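You operate a simulated robot arm through the tools that you are given. There is no shell and no other tool. Be economical: measure what you need, move in short steps, check, and stop when the job is done.

Carry out the task below with a simulated robot arm. There is one attempt and no reset: what you move stays moved.

JOB
Switch off, bin the old fuse, fit the one that the card names and switch on again.
Fine: the lamp is lit at the end.

Only the result counts: the job must be done as asked and must still hold three seconds after the hand-in. Knocking over, shifting, dropping, spilling or breaking anything else fails it.

ROBOT AND FRAMES
A 7-joint arm with a two-finger parallel gripper, fixed in place. Base frame: the origin is at the foot of the arm, x ahead of it, y to its left, z up; the work surface is at about z = 0. Lengths are in mm, angles in degrees, forces in N, time in s.
With the tool pointing down near the work surface it reaches from about 220 to 580 mm from the base axis. Its first joint turns from -66.0 to 66.0 degrees. Payload 2.5 kg.
The TCP is the grasp point between the finger pads, 23 mm short of the fingertips. In the tool frame z runs along the fingers and y along their closing line. Largest opening 94 mm; finger width 38, thickness 10; the body of the gripper, 54 by 96 mm, starts 39 mm behind the TCP.
Orientation is told as [roll, pitch, yaw] about the base's x, y, z axes, in that order, counted from this pose: with the fingers straight down and closing along the base's y, the tool's x points along the base's -x, its y along +y and its z along -z.

CONTROLS
- The arm moves only by the tool servo_tool. Its argument "plan" is a list of rows, each a list of 3 entries, a list of its own where there are three numbers: the shift along the tool's x, y, z in mm, then the turn, a rotation vector about the tool's x, y, z in degrees, then the finger opening in mm, from 0 to 94. In form: [[[x, y, z], [wx, wy, wz], jaw], ...]. A call has 1 to 8 rows; each row is the pose to reach, as a shift and turn from the pose commanded when the call began, along the tool's axes at that moment. Rows are played at 5 a second. More than 50 mm and 8.6 degrees between two rows, or a gripper value outside its range, and nothing of the call is played. Where a pose cannot be reached the arm comes as near as it can. A force on the tool above 90 N (or 10 N above the force at the start of the call, whichever is more), or a blocked arm, ends the call early, and 0.2 s more pass. The fingers move at their own pace (about 108 mm/s each) and stop on an object; they squeeze with about 42 N. The grip force told is the motor's: it shows also when the fingers shut on nothing. Time passes only in rows, and 0.2 s behind the last, so rows that repeat a pose let the fingers close. The reply holds the time, the measured pose of the TCP, the force on the tool along the base axes, the opening and the grip force, in the units named above and with some noise, with the torque about the TCP (base axes, N m) and any sound that the robot's microphone picked up, and new pictures: "views" is both (left out), scene, wrist or none.
- Cameras (640 x 400 px; columns grow to the right, rows downward): "scene" is fixed at [126.6, -409.7, 546.4]; the picture's right is [0.77, -0.63, 0.00], its down [-0.35, -0.42, -0.84] and it looks along [0.53, 0.65, -0.55] (base axes); focal length 326 px, centre (320, 200). "wrist" rides on the gripper at [86, 16, -75] in the tool frame; the picture's right is [-0.18, 0.98, 0.00], its down [-0.58, -0.11, -0.81] and it looks along [-0.79, -0.15, 0.59] (tool axes); focal length 243 px, centre (320, 200). There is no depth. A picture from a camera that has moved, and an enlarged one, comes with that camera's place and axes in the base frame and with its lens.
- enlarge(camera, box): a new picture of the part [left, top, right, bottom] of that camera's present view, enlarged. The clock stands still meanwhile.
- hand_in(): hands the job in; it is judged then, once.

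Work in short steps. Places have to be worked out from the pictures, the camera data and where the tool is seen: move nearer, look again, correct. Check each grasp and each placing, and mend what went wrong. You have 120 turns and 200 pictures in all, those below and enlarged ones among them. Open the gripper and draw the arm clear of the work before you hand the job in, unless the task says otherwise; then end with one line.

The tools are called after "Request:" by a JSON object that holds its "name" and its "arguments". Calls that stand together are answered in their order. servo_tool: Moves the arm, as the interface text tells. Its arguments: {"type":"object","properties":{"plan":{"type":"array","items":{"type":"array"}},"views":{"type":"string","enum":["both","scene","wrist","none"]}},"required":["plan"]} The other tools are called the same way: enlarge (camera, box) takes an enlarged picture of a part of a camera's view; hand_in () hands the job in.

At the start:

```text
time: 0.0
tcp_pos: [360.4, 25.0, 285.3]
tool_rot: [0.0, 0.0, 0.0]
force: [-0.7, 0.4, 0.3]
torque: [-0.02, -0.02, -0.01]
width: 94.2
grip_force: 0.1
```

scene: 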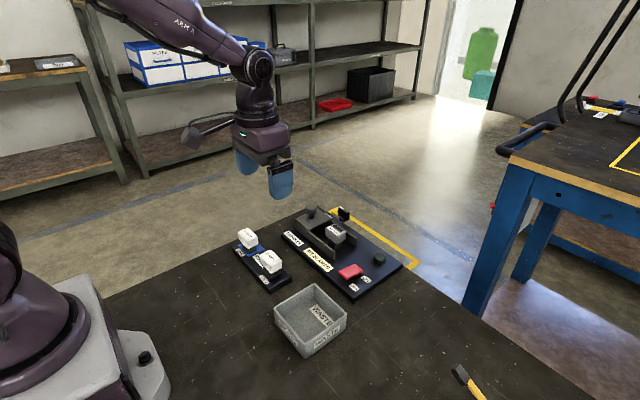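
wrist: 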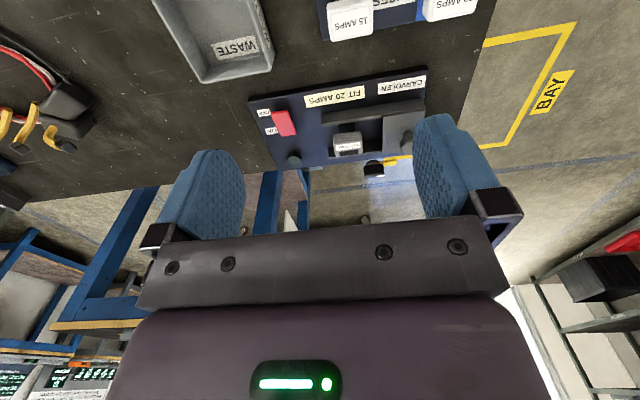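

The scene shows a board with fuse holder, red switch and lamp, a fuse rack with 15 A and 20 A fuses, and a waste bin. I enlarge both views to read the details.

Request:
{"name": "enlarge", "arguments": {"camera": "scene", "box": [220, 190, 420, 315]}}

Request:
{"name": "enlarge", "arguments": {"camera": "wrist", "box": [180, 0, 500, 200]}}

```text
3.20 times, centred on (320, 252) of scene
camera zoom: at [126.6, -409.7, 546.4], right [0.77, -0.63, 0.0], down [-0.35, -0.42, -0.84], along [0.53, 0.65, -0.55], focal length 1043 px, centre (320, 32)
```

zoom: 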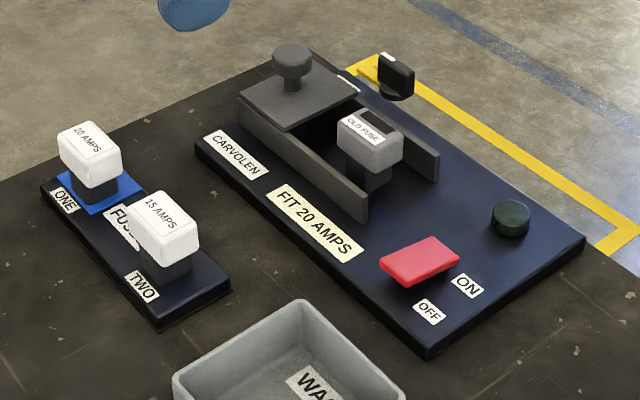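

```text
2.00 times, centred on (340, 100) of wrist
camera zoom: at [272.6, 40.2, 358.5], right [0.18, 0.98, 0.0], down [0.58, -0.11, 0.81], along [0.79, -0.15, -0.59], focal length 485 px, centre (280, 400)
```

zoom: 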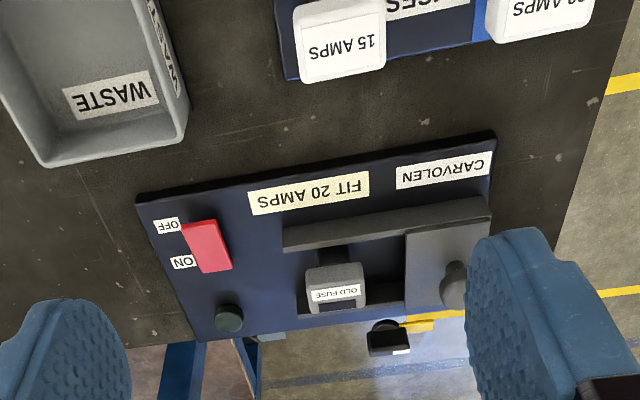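

The card reads FIT 20 AMPS; fuse ONE is the 20 A. I look closer at the holder, switch and the black item behind.

Request:
{"name": "enlarge", "arguments": {"camera": "wrist", "box": [320, 80, 448, 180]}}

Request:
{"name": "enlarge", "arguments": {"camera": "scene", "box": [290, 195, 370, 260]}}

Request:
{"name": "enlarge", "arguments": {"camera": "scene", "box": [325, 245, 405, 305]}}

Request:
{"name": "enlarge", "arguments": {"camera": "scene", "box": [225, 220, 305, 300]}}

```text
4.00 times, centred on (384, 130) of wrist
camera zoom: at [272.6, 40.2, 358.5], right [0.18, 0.98, 0.0], down [0.58, -0.11, 0.81], along [0.79, -0.15, -0.59], focal length 970 px, centre (64, 480)
```

zoom: 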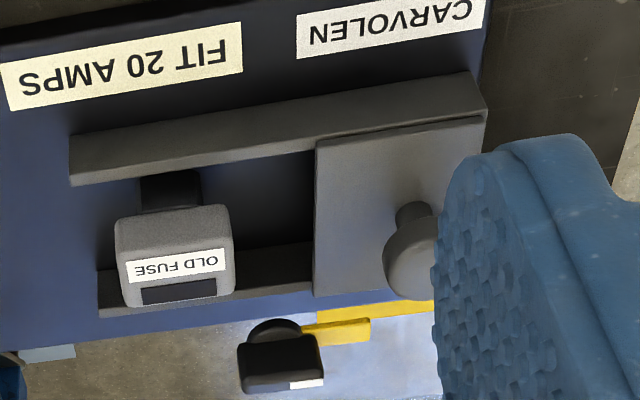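

```text
6.15 times, centred on (330, 228) of scene
camera zoom: at [126.6, -409.7, 546.4], right [0.77, -0.63, 0.0], down [-0.35, -0.42, -0.84], along [0.53, 0.65, -0.55], focal length 2007 px, centre (258, 31)
```

zoom: 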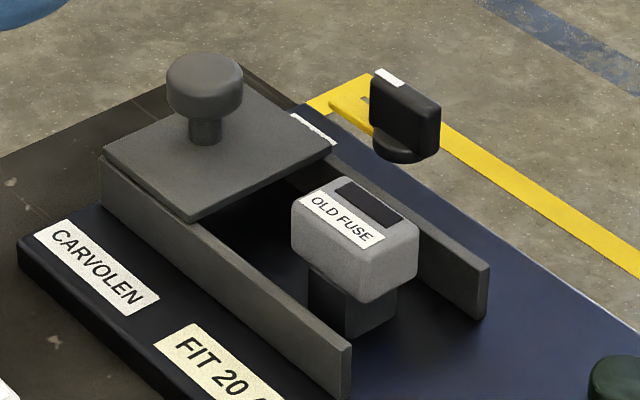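

```text
6.67 times, centred on (365, 275) of scene
camera zoom: at [126.6, -409.7, 546.4], right [0.77, -0.63, 0.0], down [-0.35, -0.42, -0.84], along [0.53, 0.65, -0.55], focal length 2174 px, centre (20, -300)
```

zoom: 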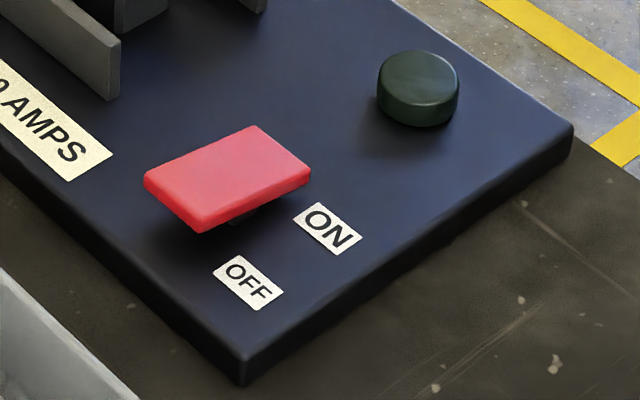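

```text
5.00 times, centred on (265, 260) of scene
camera zoom: at [126.6, -409.7, 546.4], right [0.77, -0.63, 0.0], down [-0.35, -0.42, -0.84], along [0.53, 0.65, -0.55], focal length 1630 px, centre (595, -100)
```

zoom: 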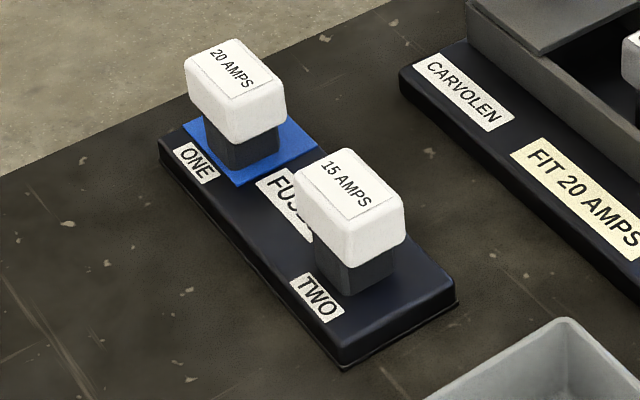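

The black knob at about (599, 75, 63) looks like a rotary latch with a yellow bar next to the sliding cover. I move in for a closer look, keeping well above everything.

Request:
{"name": "servo_tool", "arguments": {"plan": [[[-30, 12, 15], [0, 0, 0], 94], [[-60, 24, 30], [0, 0, 0], 94], [[-90, 35, 45], [0, 0, 0], 94], [[-90, 35, 45], [0, 0, 0], 94]], "views": "wrist"}}

Request:
{"name": "enlarge", "arguments": {"camera": "wrist", "box": [220, 20, 460, 200]}}

```text
time: 1.0
tcp_pos: [448.9, 59.6, 237.8]
tool_rot: [0.0, 0.1, -0.1]
force: [0.2, 0.5, -0.4]
torque: [0.02, -0.05, -0.01]
width: 94.3
grip_force: 0.0
camera wrist: at [362.1, 75.2, 312.5], right [0.18, 0.98, 0.0], down [0.58, -0.11, 0.81], along [0.79, -0.15, -0.59], focal length 243 px, centre (320, 200)
```

wrist: 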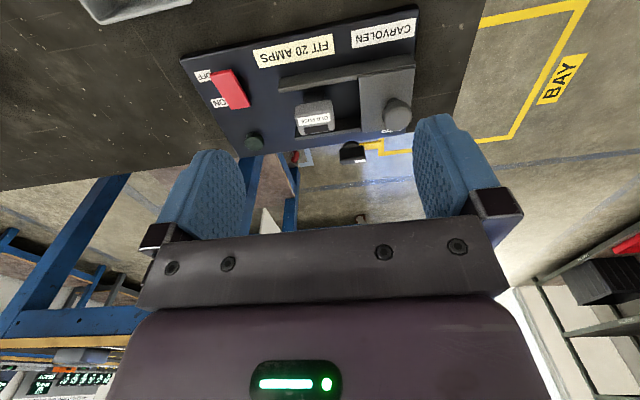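

```text
2.22 times, centred on (340, 110) of wrist
camera zoom: at [362.1, 75.2, 312.5], right [0.18, 0.98, 0.0], down [0.58, -0.11, 0.81], along [0.79, -0.15, -0.59], focal length 539 px, centre (276, 400)
```

zoom: 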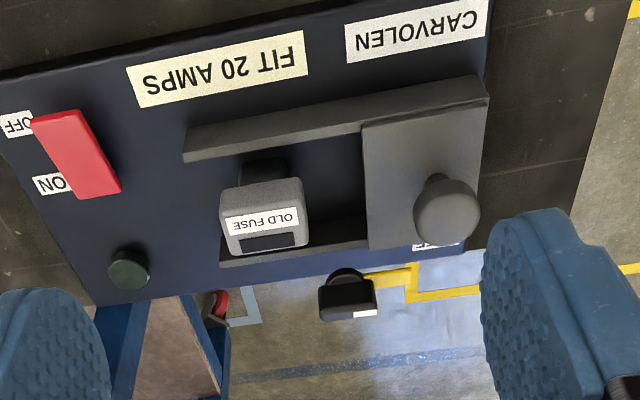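

Request:
{"name": "enlarge", "arguments": {"camera": "wrist", "box": [330, 115, 410, 175]}}

Request:
{"name": "enlarge", "arguments": {"camera": "scene", "box": [322, 196, 366, 232]}}

```text
6.67 times, centred on (370, 145) of wrist
camera zoom: at [362.1, 75.2, 312.5], right [0.18, 0.98, 0.0], down [0.58, -0.11, 0.81], along [0.79, -0.15, -0.59], focal length 1618 px, centre (-13, 567)
```

zoom: 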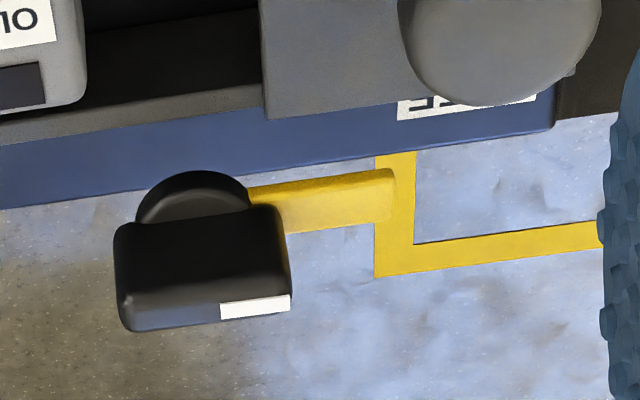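

```text
11.11 times, centred on (344, 214) of scene
camera zoom: at [126.6, -409.7, 546.4], right [0.77, -0.63, 0.0], down [-0.35, -0.42, -0.84], along [0.53, 0.65, -0.55], focal length 3623 px, centre (53, 44)
```

zoom: 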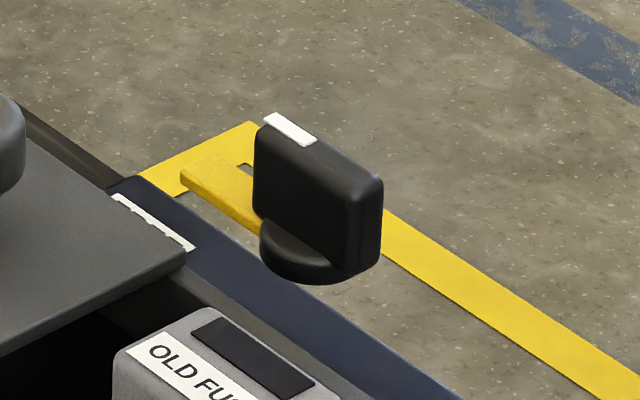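

The rocker paddle spans x≈473 (OFF end, z≈33, high) to 523 (ON end, z≈25), y≈-60, so it is currently ON. I close the fingers and go above the OFF end.

Request:
{"name": "servo_tool", "arguments": {"plan": [[[-4, -30, 30], [0, 0, 0], 40], [[-8, -60, 60], [0, 0, 0], 0], [[-12, -90, 90], [0, 0, 0], 0], [[-19, -120, 120], [0, 0, 0], 0], [[-19, -120, 143], [0, 0, 0], 0], [[-19, -120, 153], [0, 0, 0], 0], [[-19, -120, 153], [0, 0, 0], 0]]}}

Request:
{"name": "enlarge", "arguments": {"camera": "scene", "box": [300, 205, 420, 300]}}

```text
time: 2.6
tcp_pos: [467.7, -59.5, 84.8]
tool_rot: [0.0, 0.1, 0.0]
force: [0.3, -0.6, 0.4]
torque: [-0.01, 0.02, -0.01]
width: 0.0
grip_force: 41.8
camera wrist: at [381.2, -44.4, 160.2], right [0.18, 0.98, 0.0], down [0.58, -0.11, 0.81], along [0.79, -0.15, -0.59], focal length 243 px, centre (320, 200)
```

scene: 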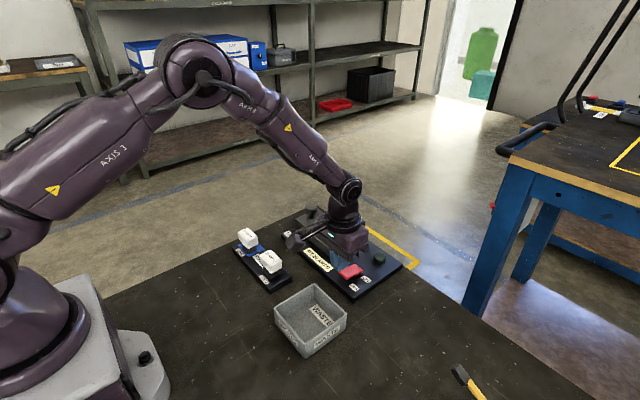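
wrist: 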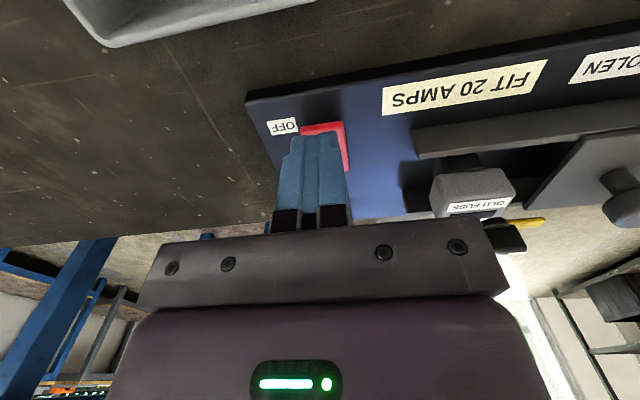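

```text
4.21 times, centred on (360, 252) of scene
camera zoom: at [126.6, -409.7, 546.4], right [0.77, -0.63, 0.0], down [-0.35, -0.42, -0.84], along [0.53, 0.65, -0.55], focal length 1373 px, centre (152, -21)
```

zoom: 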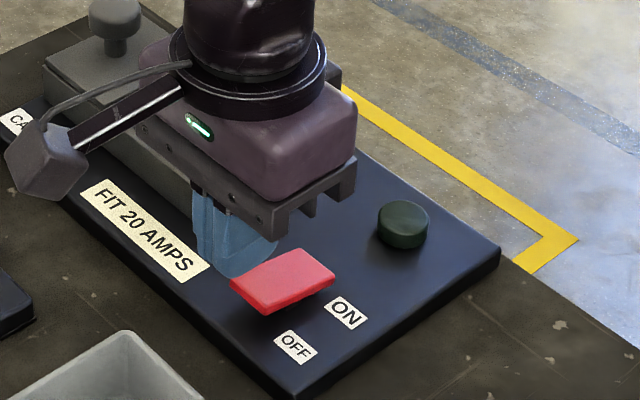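

Fingertips are above the OFF end as planned. I press straight down in small steps to just above tip z≈23.

Request:
{"name": "servo_tool", "arguments": {"plan": [[[0, 0, 20], [0, 0, 0], 0], [[0, 0, 27], [0, 0, 0], 0], [[0, 0, 31], [0, 0, 0], 0], [[0, 0, 34], [0, 0, 0], 0], [[0, 0, 37], [0, 0, 0], 0], [[0, 0, 38], [0, 0, 0], 0]], "views": "none"}}

Request:
{"name": "enlarge", "arguments": {"camera": "scene", "box": [300, 205, 420, 300]}}

```text
time: 4.0
tcp_pos: [467.8, -59.7, 52.0]
tool_rot: [0.0, 0.1, 0.0]
force: [-42.2, 5.9, 72.4]
torque: [0.13, -0.4, 0.08]
width: 0.0
grip_force: 41.6
```

```text
4.21 times, centred on (360, 252) of scene
camera zoom: at [126.2, -409.7, 546.5], right [0.77, -0.63, 0.0], down [-0.35, -0.42, -0.84], along [0.53, 0.65, -0.55], focal length 1373 px, centre (152, -21)
```

zoom: 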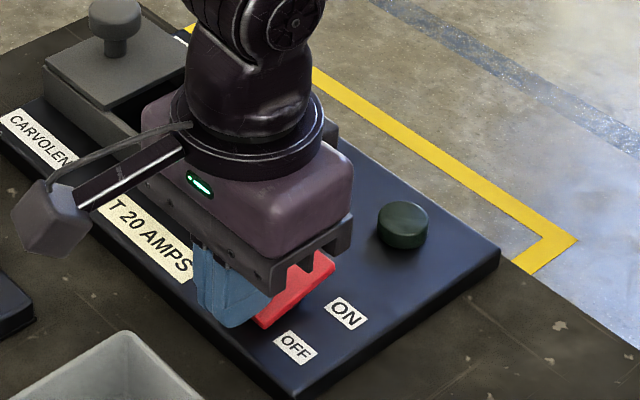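

The paddle tipped and bottomed (72 N). I lift straight up and check the state.

Request:
{"name": "servo_tool", "arguments": {"plan": [[[0, 0, -20], [0, 0, 0], 0], [[0, 0, -60], [0, 0, 0], 0], [[10, 40, -90], [0, 0, 0], 40], [[10, 80, -115], [0, 0, 0], 94], [[10, 80, -115], [0, 0, 0], 94]], "views": "both"}}

Request:
{"name": "enlarge", "arguments": {"camera": "scene", "box": [325, 245, 405, 305]}}

Request:
{"name": "enlarge", "arguments": {"camera": "wrist", "box": [200, 20, 440, 180]}}

```text
refused: row 3 steps farther than a row can; nothing moved
```

```text
6.67 times, centred on (365, 275) of scene
camera zoom: at [126.2, -409.7, 546.5], right [0.77, -0.63, 0.0], down [-0.35, -0.42, -0.84], along [0.53, 0.65, -0.55], focal length 2174 px, centre (20, -300)
```

zoom: 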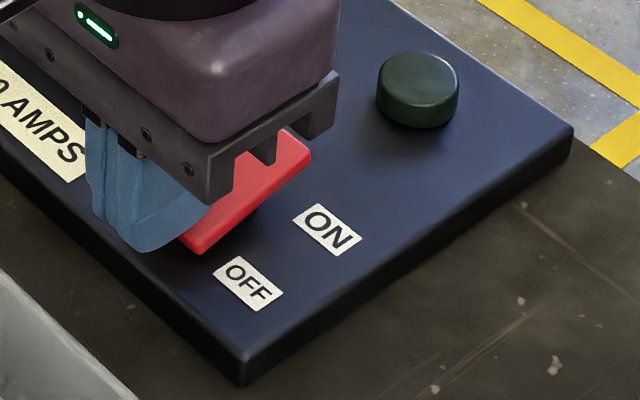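

```text
2.50 times, centred on (320, 100) of wrist
camera zoom: at [381.9, -44.9, 127.0], right [0.18, 0.98, 0.0], down [0.58, -0.11, 0.8], along [0.79, -0.15, -0.59], focal length 606 px, centre (320, 450)
```

zoom: 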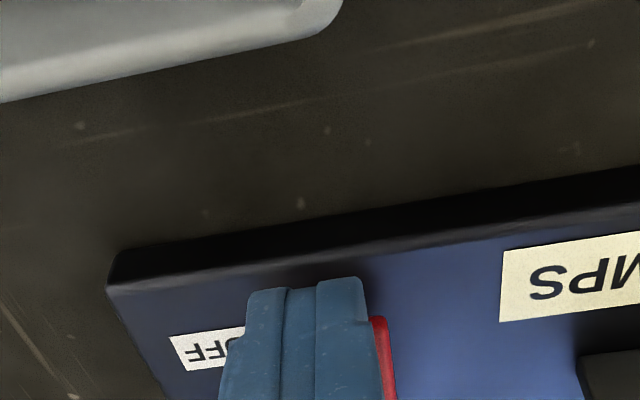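

A row was too long; I lift again with shorter steps.

Request:
{"name": "servo_tool", "arguments": {"plan": [[[0, 0, -20], [0, 0, 0], 0], [[0, 0, -60], [0, 0, 0], 0], [[5, 20, -95], [0, 0, 0], 40], [[10, 50, -125], [0, 0, 0], 94], [[10, 85, -150], [0, 0, 0], 94], [[10, 85, -150], [0, 0, 0], 94]], "views": "both"}}

Request:
{"name": "enlarge", "arguments": {"camera": "scene", "box": [325, 245, 405, 305]}}

Request:
{"name": "enlarge", "arguments": {"camera": "wrist", "box": [200, 20, 440, 180]}}

```text
time: 5.4
tcp_pos: [458.7, 24.8, 198.2]
tool_rot: [-0.1, -0.1, 0.0]
force: [-0.4, 0.0, -0.4]
torque: [-0.01, 0.01, -0.01]
width: 94.1
grip_force: 0.0
camera wrist: at [372.1, 40.4, 272.7], right [0.18, 0.98, 0.0], down [0.58, -0.11, 0.81], along [0.79, -0.15, -0.59], focal length 243 px, centre (320, 200)
```

scene: 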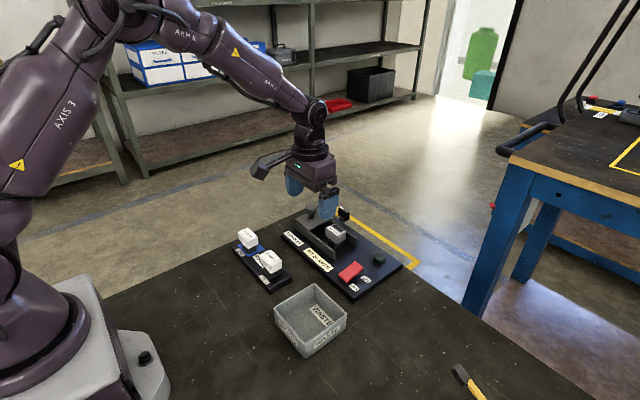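
wrist: 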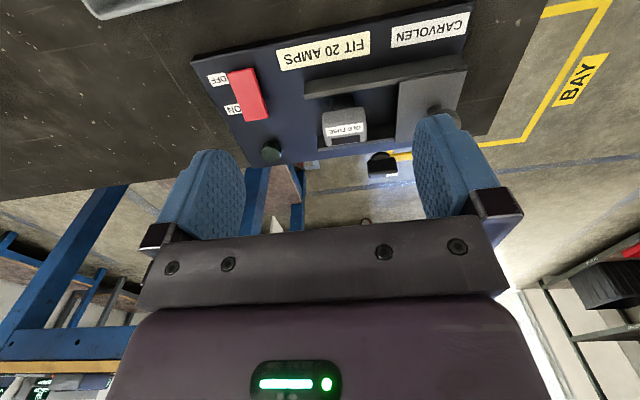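

```text
6.67 times, centred on (365, 275) of scene
camera zoom: at [126.6, -409.7, 546.4], right [0.77, -0.63, 0.0], down [-0.35, -0.42, -0.84], along [0.53, 0.65, -0.55], focal length 2174 px, centre (20, -300)
```

zoom: 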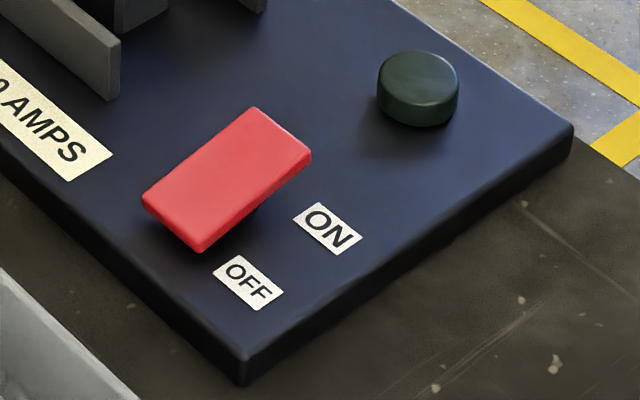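

```text
2.50 times, centred on (320, 100) of wrist
camera zoom: at [372.1, 40.4, 272.7], right [0.18, 0.98, 0.0], down [0.58, -0.11, 0.81], along [0.79, -0.15, -0.59], focal length 606 px, centre (320, 450)
```

zoom: 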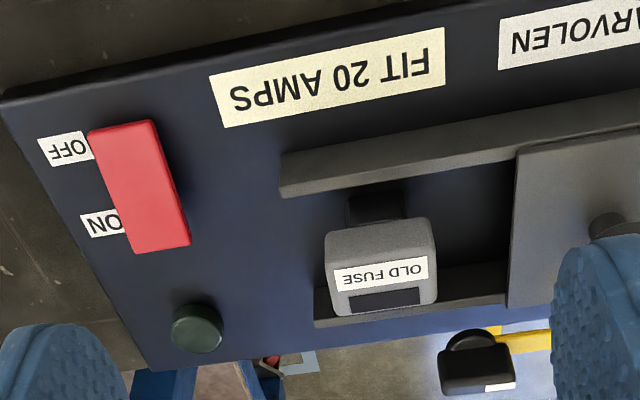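

Switch is OFF. Old fuse head top centre computes to (537, 37, 65), about 43 mm wide in y; rails are at x≈503 and 574 with tops at z≈44, cover edge at y≈92. I go above the fuse with opening 64.

Request:
{"name": "servo_tool", "arguments": {"plan": [[[-25, 4, 20], [0, 0, 0], 64], [[-50, 8, 45], [0, 0, 0], 64], [[-78, 12, 70], [0, 0, 0], 64], [[-78, 12, 88], [0, 0, 0], 64], [[-78, 12, 88], [0, 0, 0], 64]]}}

Request:
{"name": "enlarge", "arguments": {"camera": "scene", "box": [290, 180, 400, 260]}}

Request:
{"name": "enlarge", "arguments": {"camera": "wrist", "box": [200, 60, 480, 240]}}

```text
time: 6.6
tcp_pos: [535.4, 37.1, 109.9]
tool_rot: [0.1, 0.0, -0.1]
force: [-0.1, -0.3, -0.7]
torque: [-0.02, 0.0, -0.01]
width: 64.3
grip_force: 0.1
camera wrist: at [449.6, 52.2, 184.9], right [0.18, 0.98, 0.0], down [0.58, -0.11, 0.81], along [0.79, -0.15, -0.59], focal length 243 px, centre (320, 200)
```

scene: 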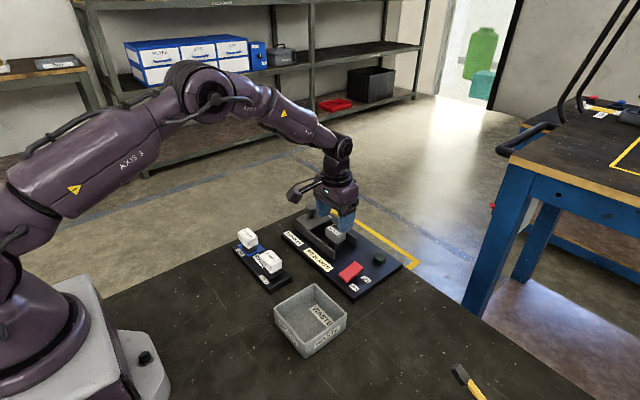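
wrist: 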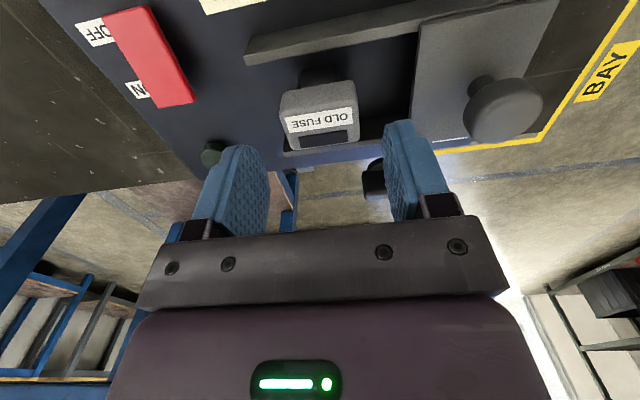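

```text
5.00 times, centred on (345, 220) of scene
camera zoom: at [126.6, -409.7, 546.4], right [0.77, -0.63, 0.0], down [-0.35, -0.42, -0.84], along [0.53, 0.65, -0.55], focal length 1630 px, centre (195, 100)
```

zoom: 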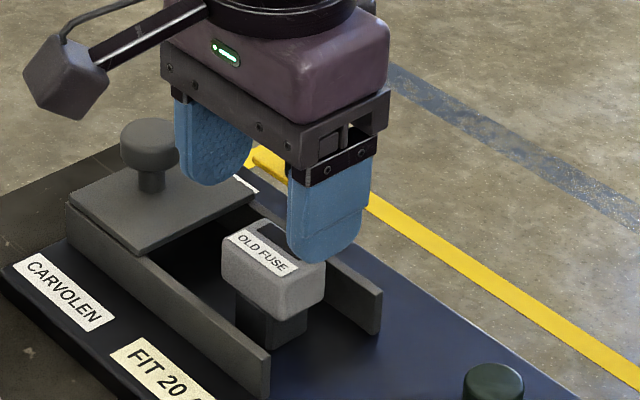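

```text
2.22 times, centred on (340, 150) of wrist
camera zoom: at [449.6, 52.2, 184.9], right [0.18, 0.98, 0.0], down [0.58, -0.11, 0.81], along [0.79, -0.15, -0.59], focal length 539 px, centre (276, 311)
```

zoom: 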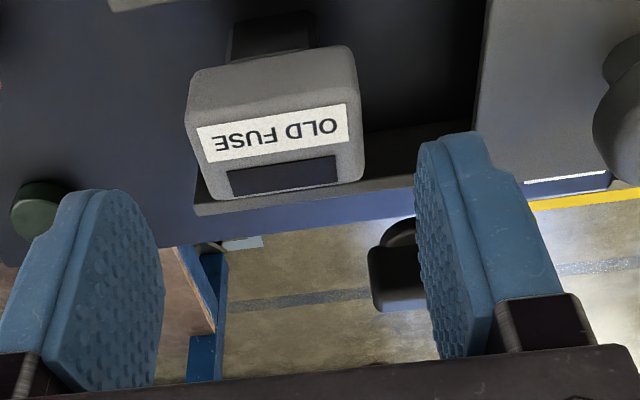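

Recomputed fuse top centre is (538, 36.5, 65), matching. I descend between the rails to TCP z≈52 and close.

Request:
{"name": "servo_tool", "arguments": {"plan": [[[-2, -1, 25], [0, 0, 0], 64], [[-2, -1, 45], [0, 0, 0], 64], [[-2, -1, 57], [0, 0, 0], 64], [[-2, -1, 57], [0, 0, 0], 30], [[-2, -1, 57], [0, 0, 0], 30], [[-2, -1, 57], [0, 0, 0], 30]]}}

Request:
{"name": "enlarge", "arguments": {"camera": "scene", "box": [290, 180, 400, 260]}}

```text
time: 8.0
tcp_pos: [538.5, 35.3, 53.1]
tool_rot: [0.0, 0.0, -0.1]
force: [0.1, 0.5, -0.6]
torque: [-0.02, 0.02, 0.01]
width: 45.0
grip_force: 42.3
camera wrist: at [451.5, 51.2, 127.8], right [0.18, 0.98, 0.0], down [0.58, -0.11, 0.81], along [0.79, -0.15, -0.59], focal length 243 px, centre (320, 200)
```

scene: 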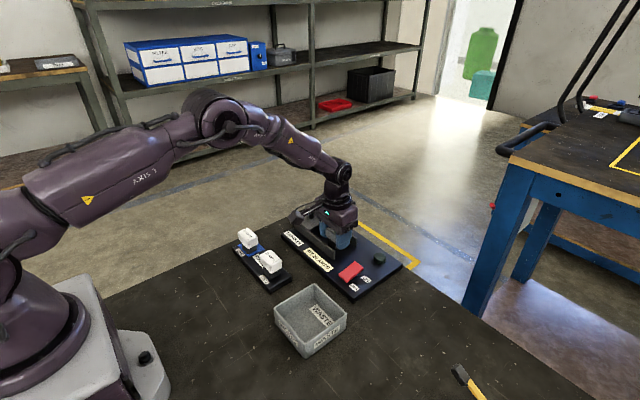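
wrist: 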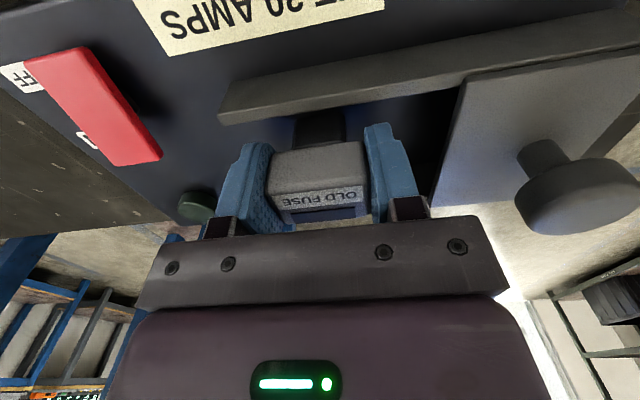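

```text
5.00 times, centred on (345, 220) of scene
camera zoom: at [126.6, -409.7, 546.4], right [0.77, -0.63, 0.0], down [-0.35, -0.42, -0.84], along [0.53, 0.65, -0.55], focal length 1630 px, centre (195, 100)
```

zoom: 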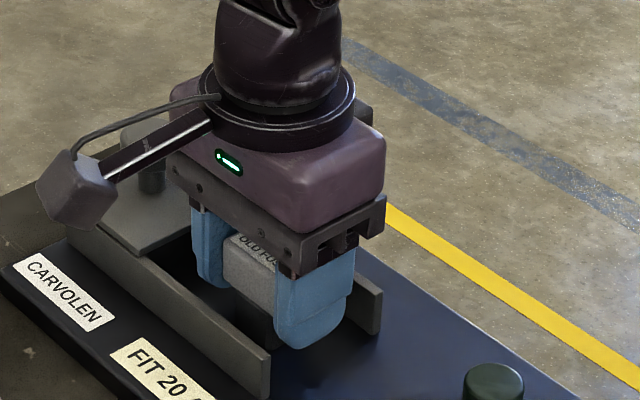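

Gripped at 45 mm. I pull up gently.

Request:
{"name": "servo_tool", "arguments": {"plan": [[[0, 0, -3], [0, 0, 0], 30], [[0, 0, -8], [0, 0, 0], 30], [[0, 0, -20], [0, 0, 0], 30], [[0, 0, -40], [0, 0, 0], 30], [[0, 0, -65], [0, 0, 0], 30], [[0, 0, -90], [0, 0, 0], 30]]}}

Request:
{"name": "enlarge", "arguments": {"camera": "scene", "box": [290, 160, 400, 240]}}

```text
time: 9.4
tcp_pos: [537.5, 35.7, 142.4]
tool_rot: [0.0, 0.0, 0.0]
force: [-0.8, 1.2, -0.4]
torque: [0.01, 0.01, 0.0]
width: 45.1
grip_force: 42.6
camera wrist: at [451.9, 51.1, 218.3], right [0.18, 0.98, 0.0], down [0.58, -0.11, 0.81], along [0.79, -0.15, -0.59], focal length 243 px, centre (320, 200)
```

scene: 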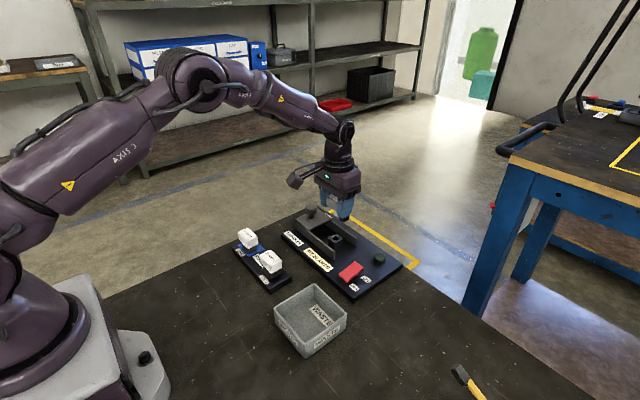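
wrist: 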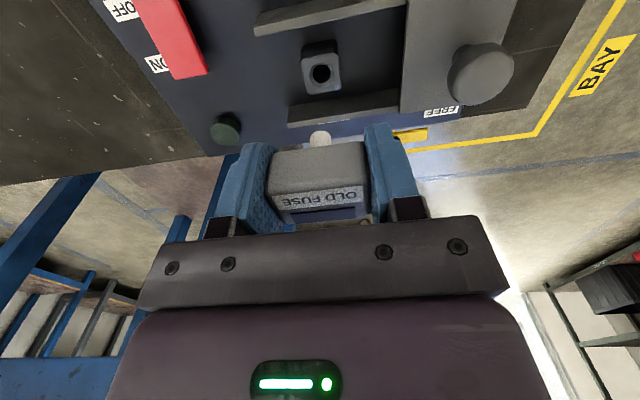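

```text
5.00 times, centred on (345, 200) of scene
camera zoom: at [126.6, -409.7, 546.4], right [0.77, -0.63, 0.0], down [-0.35, -0.42, -0.84], along [0.53, 0.65, -0.55], focal length 1630 px, centre (195, 200)
```

zoom: 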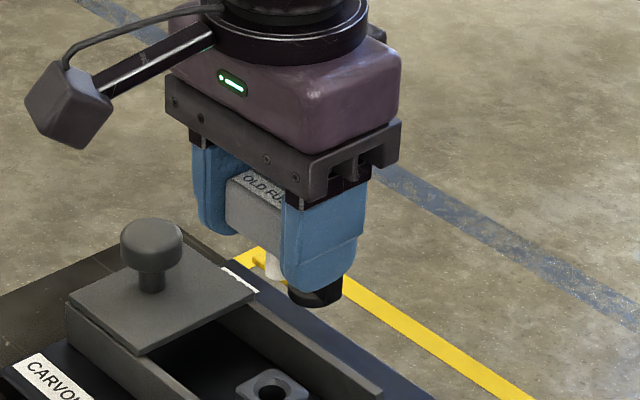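

The old fuse is out (round pin, round socket; cover latch shows FREE). I lift and carry it over toward the waste bin, roughly (344, -110), for a look first.

Request:
{"name": "servo_tool", "arguments": {"plan": [[[0, 0, -40], [0, 0, 0], 30], [[35, -20, -60], [0, 0, 0], 30], [[75, -45, -60], [0, 0, 0], 30], [[115, -70, -60], [0, 0, 0], 30], [[155, -95, -60], [0, 0, 0], 30], [[195, -118, -60], [0, 0, 0], 30], [[230, -136, -60], [0, 0, 0], 30], [[230, -136, -60], [0, 0, 0], 30]]}}

```text
time: 11.2
tcp_pos: [306.8, -101.3, 203.4]
tool_rot: [0.0, 0.0, 0.0]
force: [0.0, 0.5, -0.8]
torque: [0.02, 0.02, 0.0]
width: 45.1
grip_force: 41.8
camera wrist: at [221.4, -86.0, 278.3], right [0.18, 0.98, 0.0], down [0.58, -0.11, 0.81], along [0.79, -0.15, -0.59], focal length 243 px, centre (320, 200)
```

scene: 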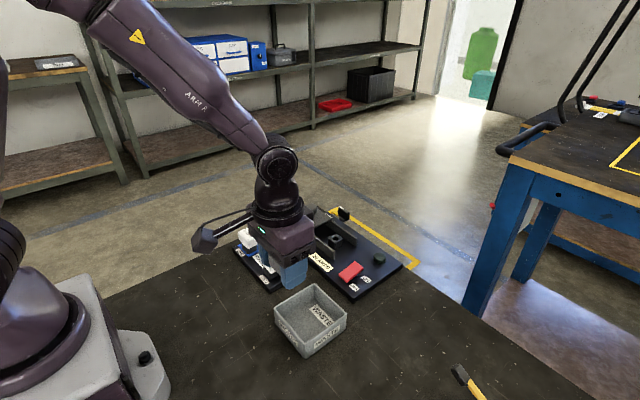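
wrist: 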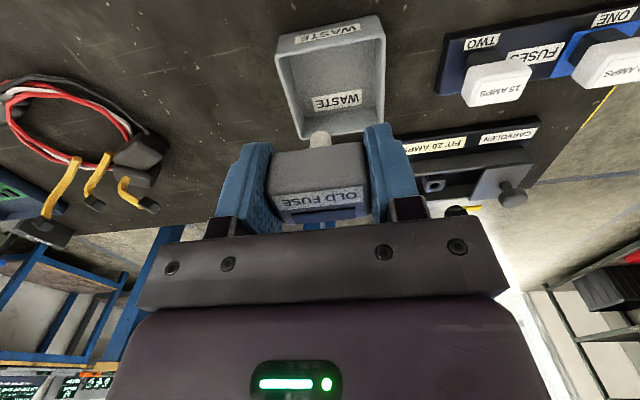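

Combining both views the bin centre is about (352, -97) with rim z≈45–50, inner half-width ≈45. I move above it and check.

Request:
{"name": "servo_tool", "arguments": {"plan": [[[-22, 2, 20], [0, 0, 0], 30], [[-45, 4, 55], [0, 0, 0], 30], [[-45, 4, 90], [0, 0, 0], 30], [[-45, 4, 90], [0, 0, 0], 30]]}}

Request:
{"name": "enlarge", "arguments": {"camera": "scene", "box": [240, 240, 380, 370]}}

```text
time: 12.2
tcp_pos: [352.8, -96.8, 113.1]
tool_rot: [-0.1, 0.0, 0.0]
force: [-0.3, -1.3, 0.0]
torque: [-0.01, -0.04, 0.03]
width: 45.2
grip_force: 41.5
camera wrist: at [266.9, -81.2, 187.7], right [0.18, 0.98, 0.0], down [0.58, -0.11, 0.81], along [0.79, -0.15, -0.59], focal length 243 px, centre (320, 200)
```

scene: 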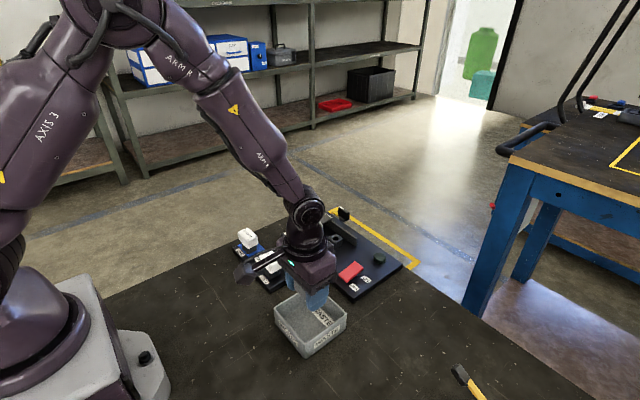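
wrist: 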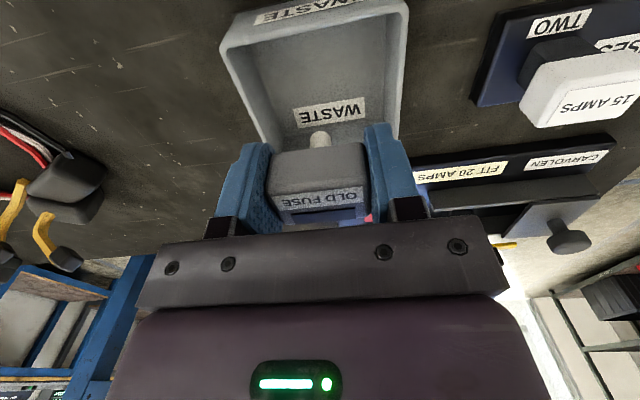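

```text
3.08 times, centred on (310, 305) of scene
camera zoom: at [126.6, -409.7, 546.4], right [0.77, -0.63, 0.0], down [-0.35, -0.42, -0.84], along [0.53, 0.65, -0.55], focal length 1003 px, centre (351, -123)
```

zoom: 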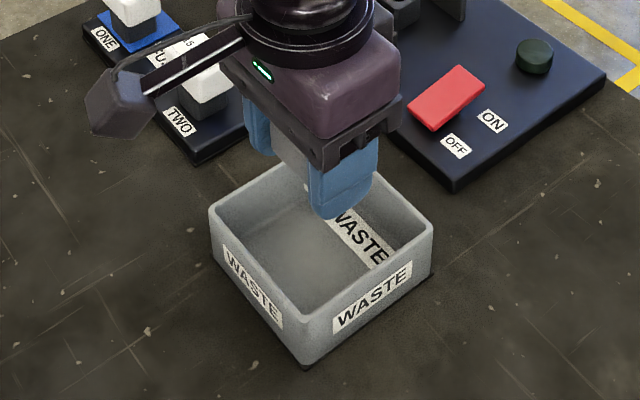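

Centre confirmed around (355, -98). I lower to TCP z≈60 inside the rim and release with a modest opening.

Request:
{"name": "servo_tool", "arguments": {"plan": [[[-2, -1, 25], [0, 0, 0], 30], [[-2, -1, 45], [0, 0, 0], 30], [[-2, -1, 55], [0, 0, 0], 30], [[-2, -1, 55], [0, 0, 0], 58], [[-2, -1, 55], [0, 0, 0], 58], [[-2, -1, 30], [0, 0, 0], 58], [[-2, -1, 0], [0, 0, 0], 58], [[0, 0, -40], [0, 0, 0], 58]]}}

Request:
{"name": "enlarge", "arguments": {"camera": "scene", "box": [240, 240, 380, 370]}}

```text
time: 14.0
tcp_pos: [353.3, -95.2, 153.1]
tool_rot: [0.1, -0.1, -0.1]
force: [-0.2, -0.4, 0.2]
torque: [0.02, 0.0, 0.0]
width: 58.0
grip_force: 0.1
camera wrist: at [266.5, -81.1, 228.1], right [0.18, 0.98, 0.0], down [0.58, -0.11, 0.81], along [0.79, -0.15, -0.59], focal length 243 px, centre (320, 200)
```

scene: 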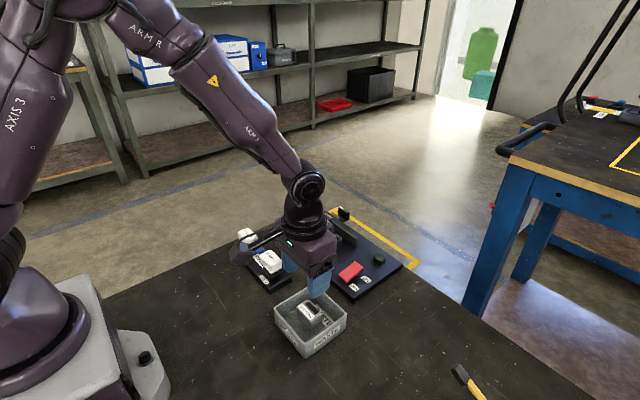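
wrist: 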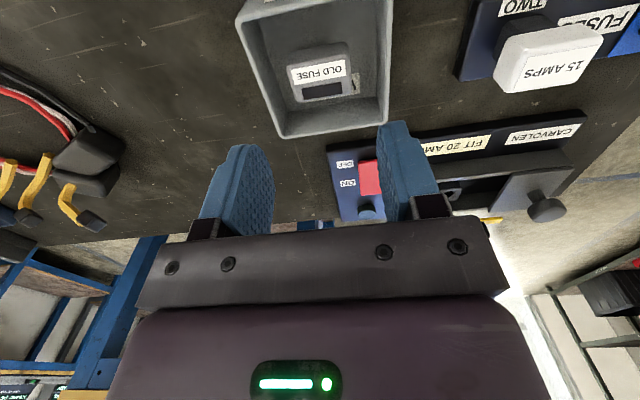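

```text
3.08 times, centred on (310, 305) of scene
camera zoom: at [126.6, -409.7, 546.4], right [0.77, -0.63, 0.0], down [-0.35, -0.42, -0.84], along [0.53, 0.65, -0.55], focal length 1003 px, centre (351, -123)
```

zoom: 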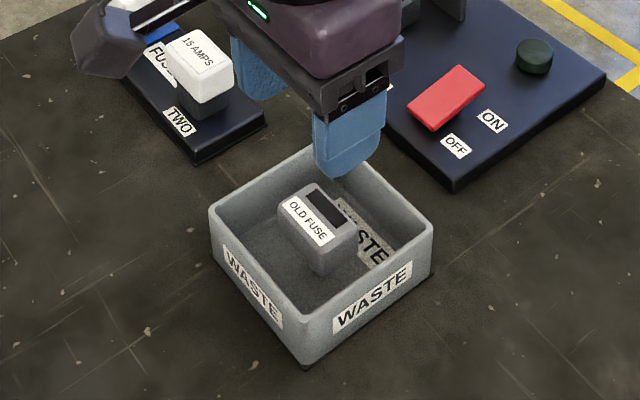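

The old fuse is in the bin. The 20 A fuse (slot ONE) triangulates to about (370, 150, 65); I move back a bit in front of it for a look.

Request:
{"name": "servo_tool", "arguments": {"plan": [[[5, 40, -5], [0, 0, 0], 64], [[10, 80, -5], [0, 0, 0], 64], [[15, 120, -5], [0, 0, 0], 64], [[20, 160, -5], [0, 0, 0], 64], [[23, 200, -5], [0, 0, 0], 64], [[23, 240, -5], [0, 0, 0], 64], [[23, 240, -5], [0, 0, 0], 64]]}}

Request:
{"name": "enlarge", "arguments": {"camera": "wrist", "box": [200, 20, 440, 200]}}

```text
time: 15.6
tcp_pos: [329.8, 144.4, 157.3]
tool_rot: [-0.1, 0.0, -0.1]
force: [1.0, -0.9, -0.2]
torque: [0.02, -0.02, -0.01]
width: 63.8
grip_force: 0.2
camera wrist: at [243.1, 160.0, 231.7], right [0.18, 0.98, 0.0], down [0.58, -0.11, 0.81], along [0.79, -0.15, -0.59], focal length 243 px, centre (320, 200)
```

scene: 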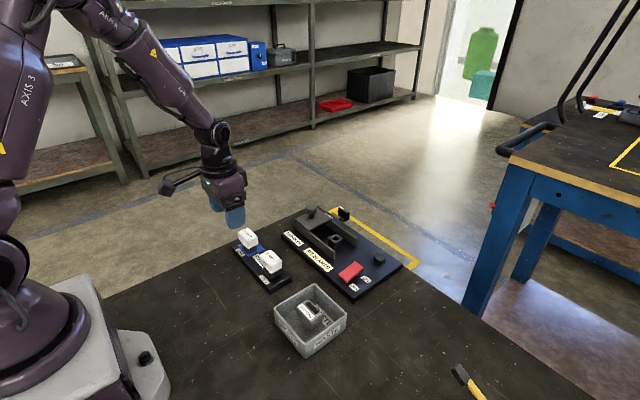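
wrist: 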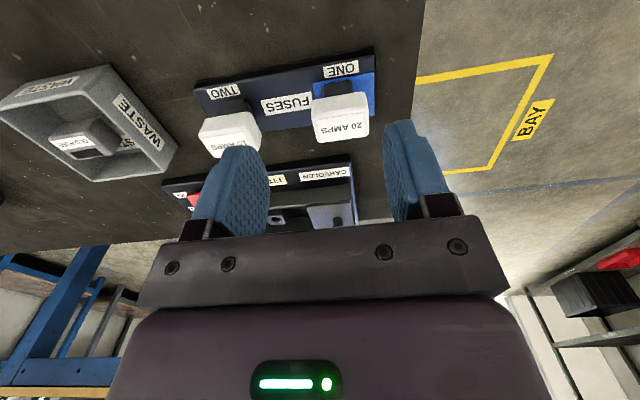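

```text
2.22 times, centred on (320, 110) of wrist
camera zoom: at [243.1, 160.0, 231.7], right [0.18, 0.98, 0.0], down [0.58, -0.11, 0.81], along [0.79, -0.15, -0.59], focal length 539 px, centre (320, 400)
```

zoom: 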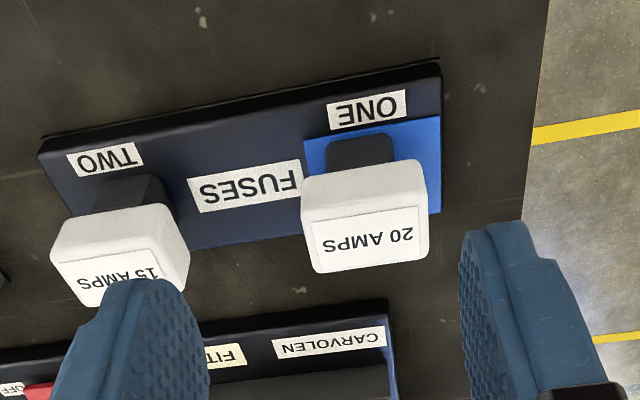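

The 20 A fuse top centre triangulates to (372, 154, 61.5), aligned. I move above it.

Request:
{"name": "servo_tool", "arguments": {"plan": [[[-21, 5, 20], [0, 0, 0], 64], [[-42, 9.6, 52], [0, 0, 0], 64], [[-42, 9.6, 52], [0, 0, 0], 64]]}}

Request:
{"name": "enlarge", "arguments": {"camera": "wrist", "box": [200, 60, 480, 240]}}

Request:
{"name": "enlarge", "arguments": {"camera": "scene", "box": [195, 180, 305, 260]}}

```text
time: 16.4
tcp_pos: [372.8, 154.3, 104.8]
tool_rot: [0.0, -0.1, 0.1]
force: [-0.5, 0.0, 1.5]
torque: [0.01, 0.0, -0.03]
width: 64.1
grip_force: 0.0
camera wrist: at [286.1, 169.0, 179.9], right [0.18, 0.98, 0.0], down [0.58, -0.11, 0.81], along [0.79, -0.15, -0.59], focal length 243 px, centre (320, 200)
```

scene: 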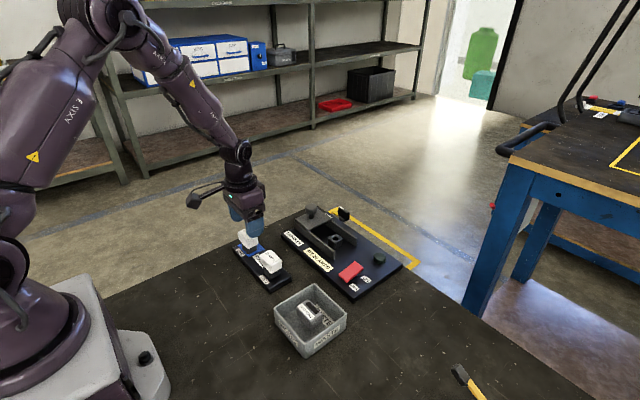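
wrist: 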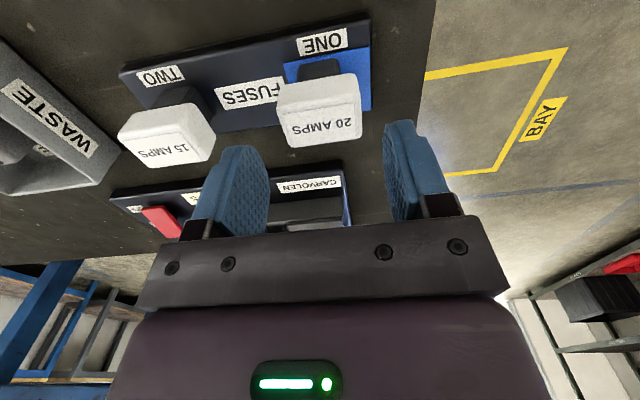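

```text
2.22 times, centred on (340, 150) of wrist
camera zoom: at [286.1, 169.0, 179.9], right [0.18, 0.98, 0.0], down [0.58, -0.11, 0.81], along [0.79, -0.15, -0.59], focal length 539 px, centre (276, 311)
```

zoom: 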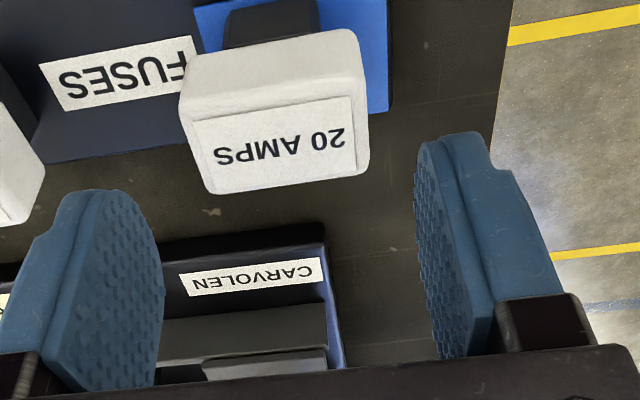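

```text
5.00 times, centred on (250, 220) of scene
camera zoom: at [126.6, -409.7, 546.4], right [0.77, -0.63, 0.0], down [-0.35, -0.42, -0.84], along [0.53, 0.65, -0.55], focal length 1630 px, centre (670, 100)
```

zoom: 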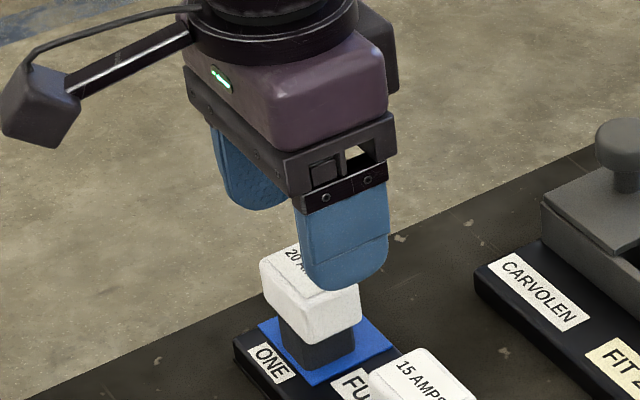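

Well centred. I descend to TCP z≈51 and close.

Request:
{"name": "servo_tool", "arguments": {"plan": [[[0.8, 0, 25], [0, 0, 0], 64], [[0.8, 0, 45], [0, 0, 0], 64], [[0.8, 0, 54], [0, 0, 0], 64], [[0.8, 0, 54], [0, 0, 0], 30], [[0.8, 0, 54], [0, 0, 0], 30], [[0.8, 0, 54], [0, 0, 0], 30]]}}

Request:
{"name": "enlarge", "arguments": {"camera": "wrist", "box": [200, 60, 480, 240]}}

Request:
{"name": "enlarge", "arguments": {"camera": "scene", "box": [195, 180, 305, 260]}}

```text
time: 17.8
tcp_pos: [371.6, 153.2, 51.1]
tool_rot: [0.0, 0.0, 0.0]
force: [0.5, 4.1, 1.1]
torque: [0.04, 0.01, -0.01]
width: 45.4
grip_force: 41.7
camera wrist: at [285.3, 168.9, 126.6], right [0.18, 0.98, 0.0], down [0.58, -0.11, 0.81], along [0.79, -0.15, -0.59], focal length 243 px, centre (320, 200)
```

scene: 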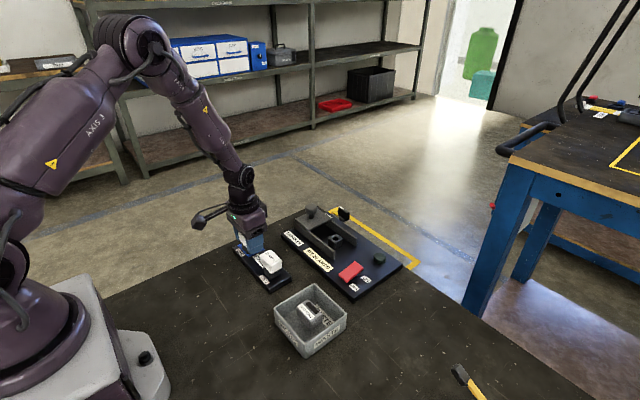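
wrist: 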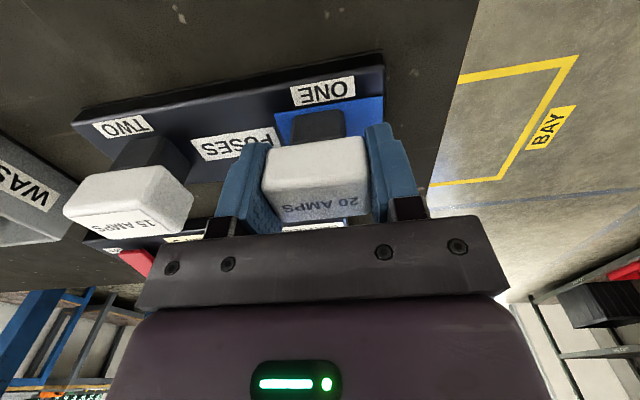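

```text
2.22 times, centred on (340, 150) of wrist
camera zoom: at [285.3, 168.9, 126.6], right [0.18, 0.98, 0.0], down [0.58, -0.11, 0.81], along [0.79, -0.15, -0.59], focal length 539 px, centre (276, 311)
```

zoom: 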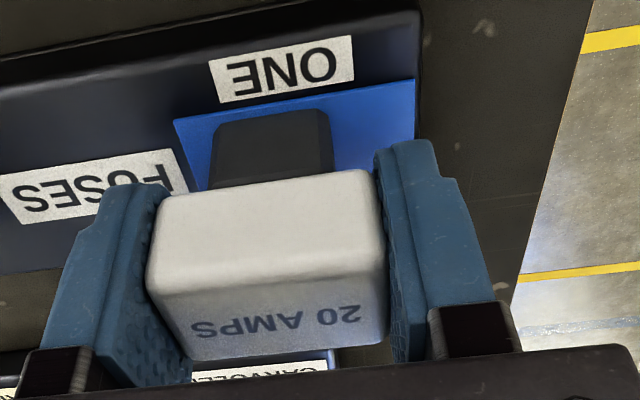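

```text
5.00 times, centred on (250, 220) of scene
camera zoom: at [126.6, -409.7, 546.4], right [0.77, -0.63, 0.0], down [-0.35, -0.42, -0.84], along [0.53, 0.65, -0.55], focal length 1630 px, centre (670, 100)
```

zoom: 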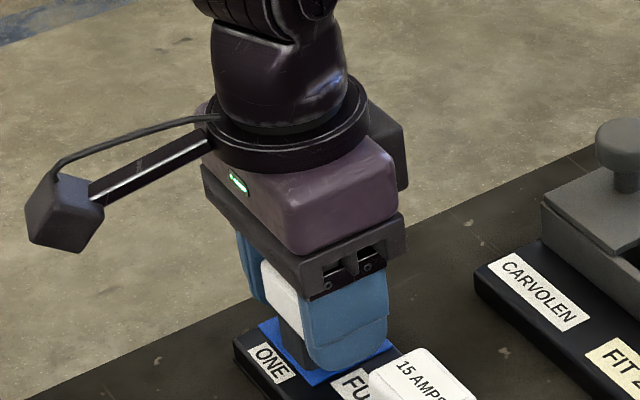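

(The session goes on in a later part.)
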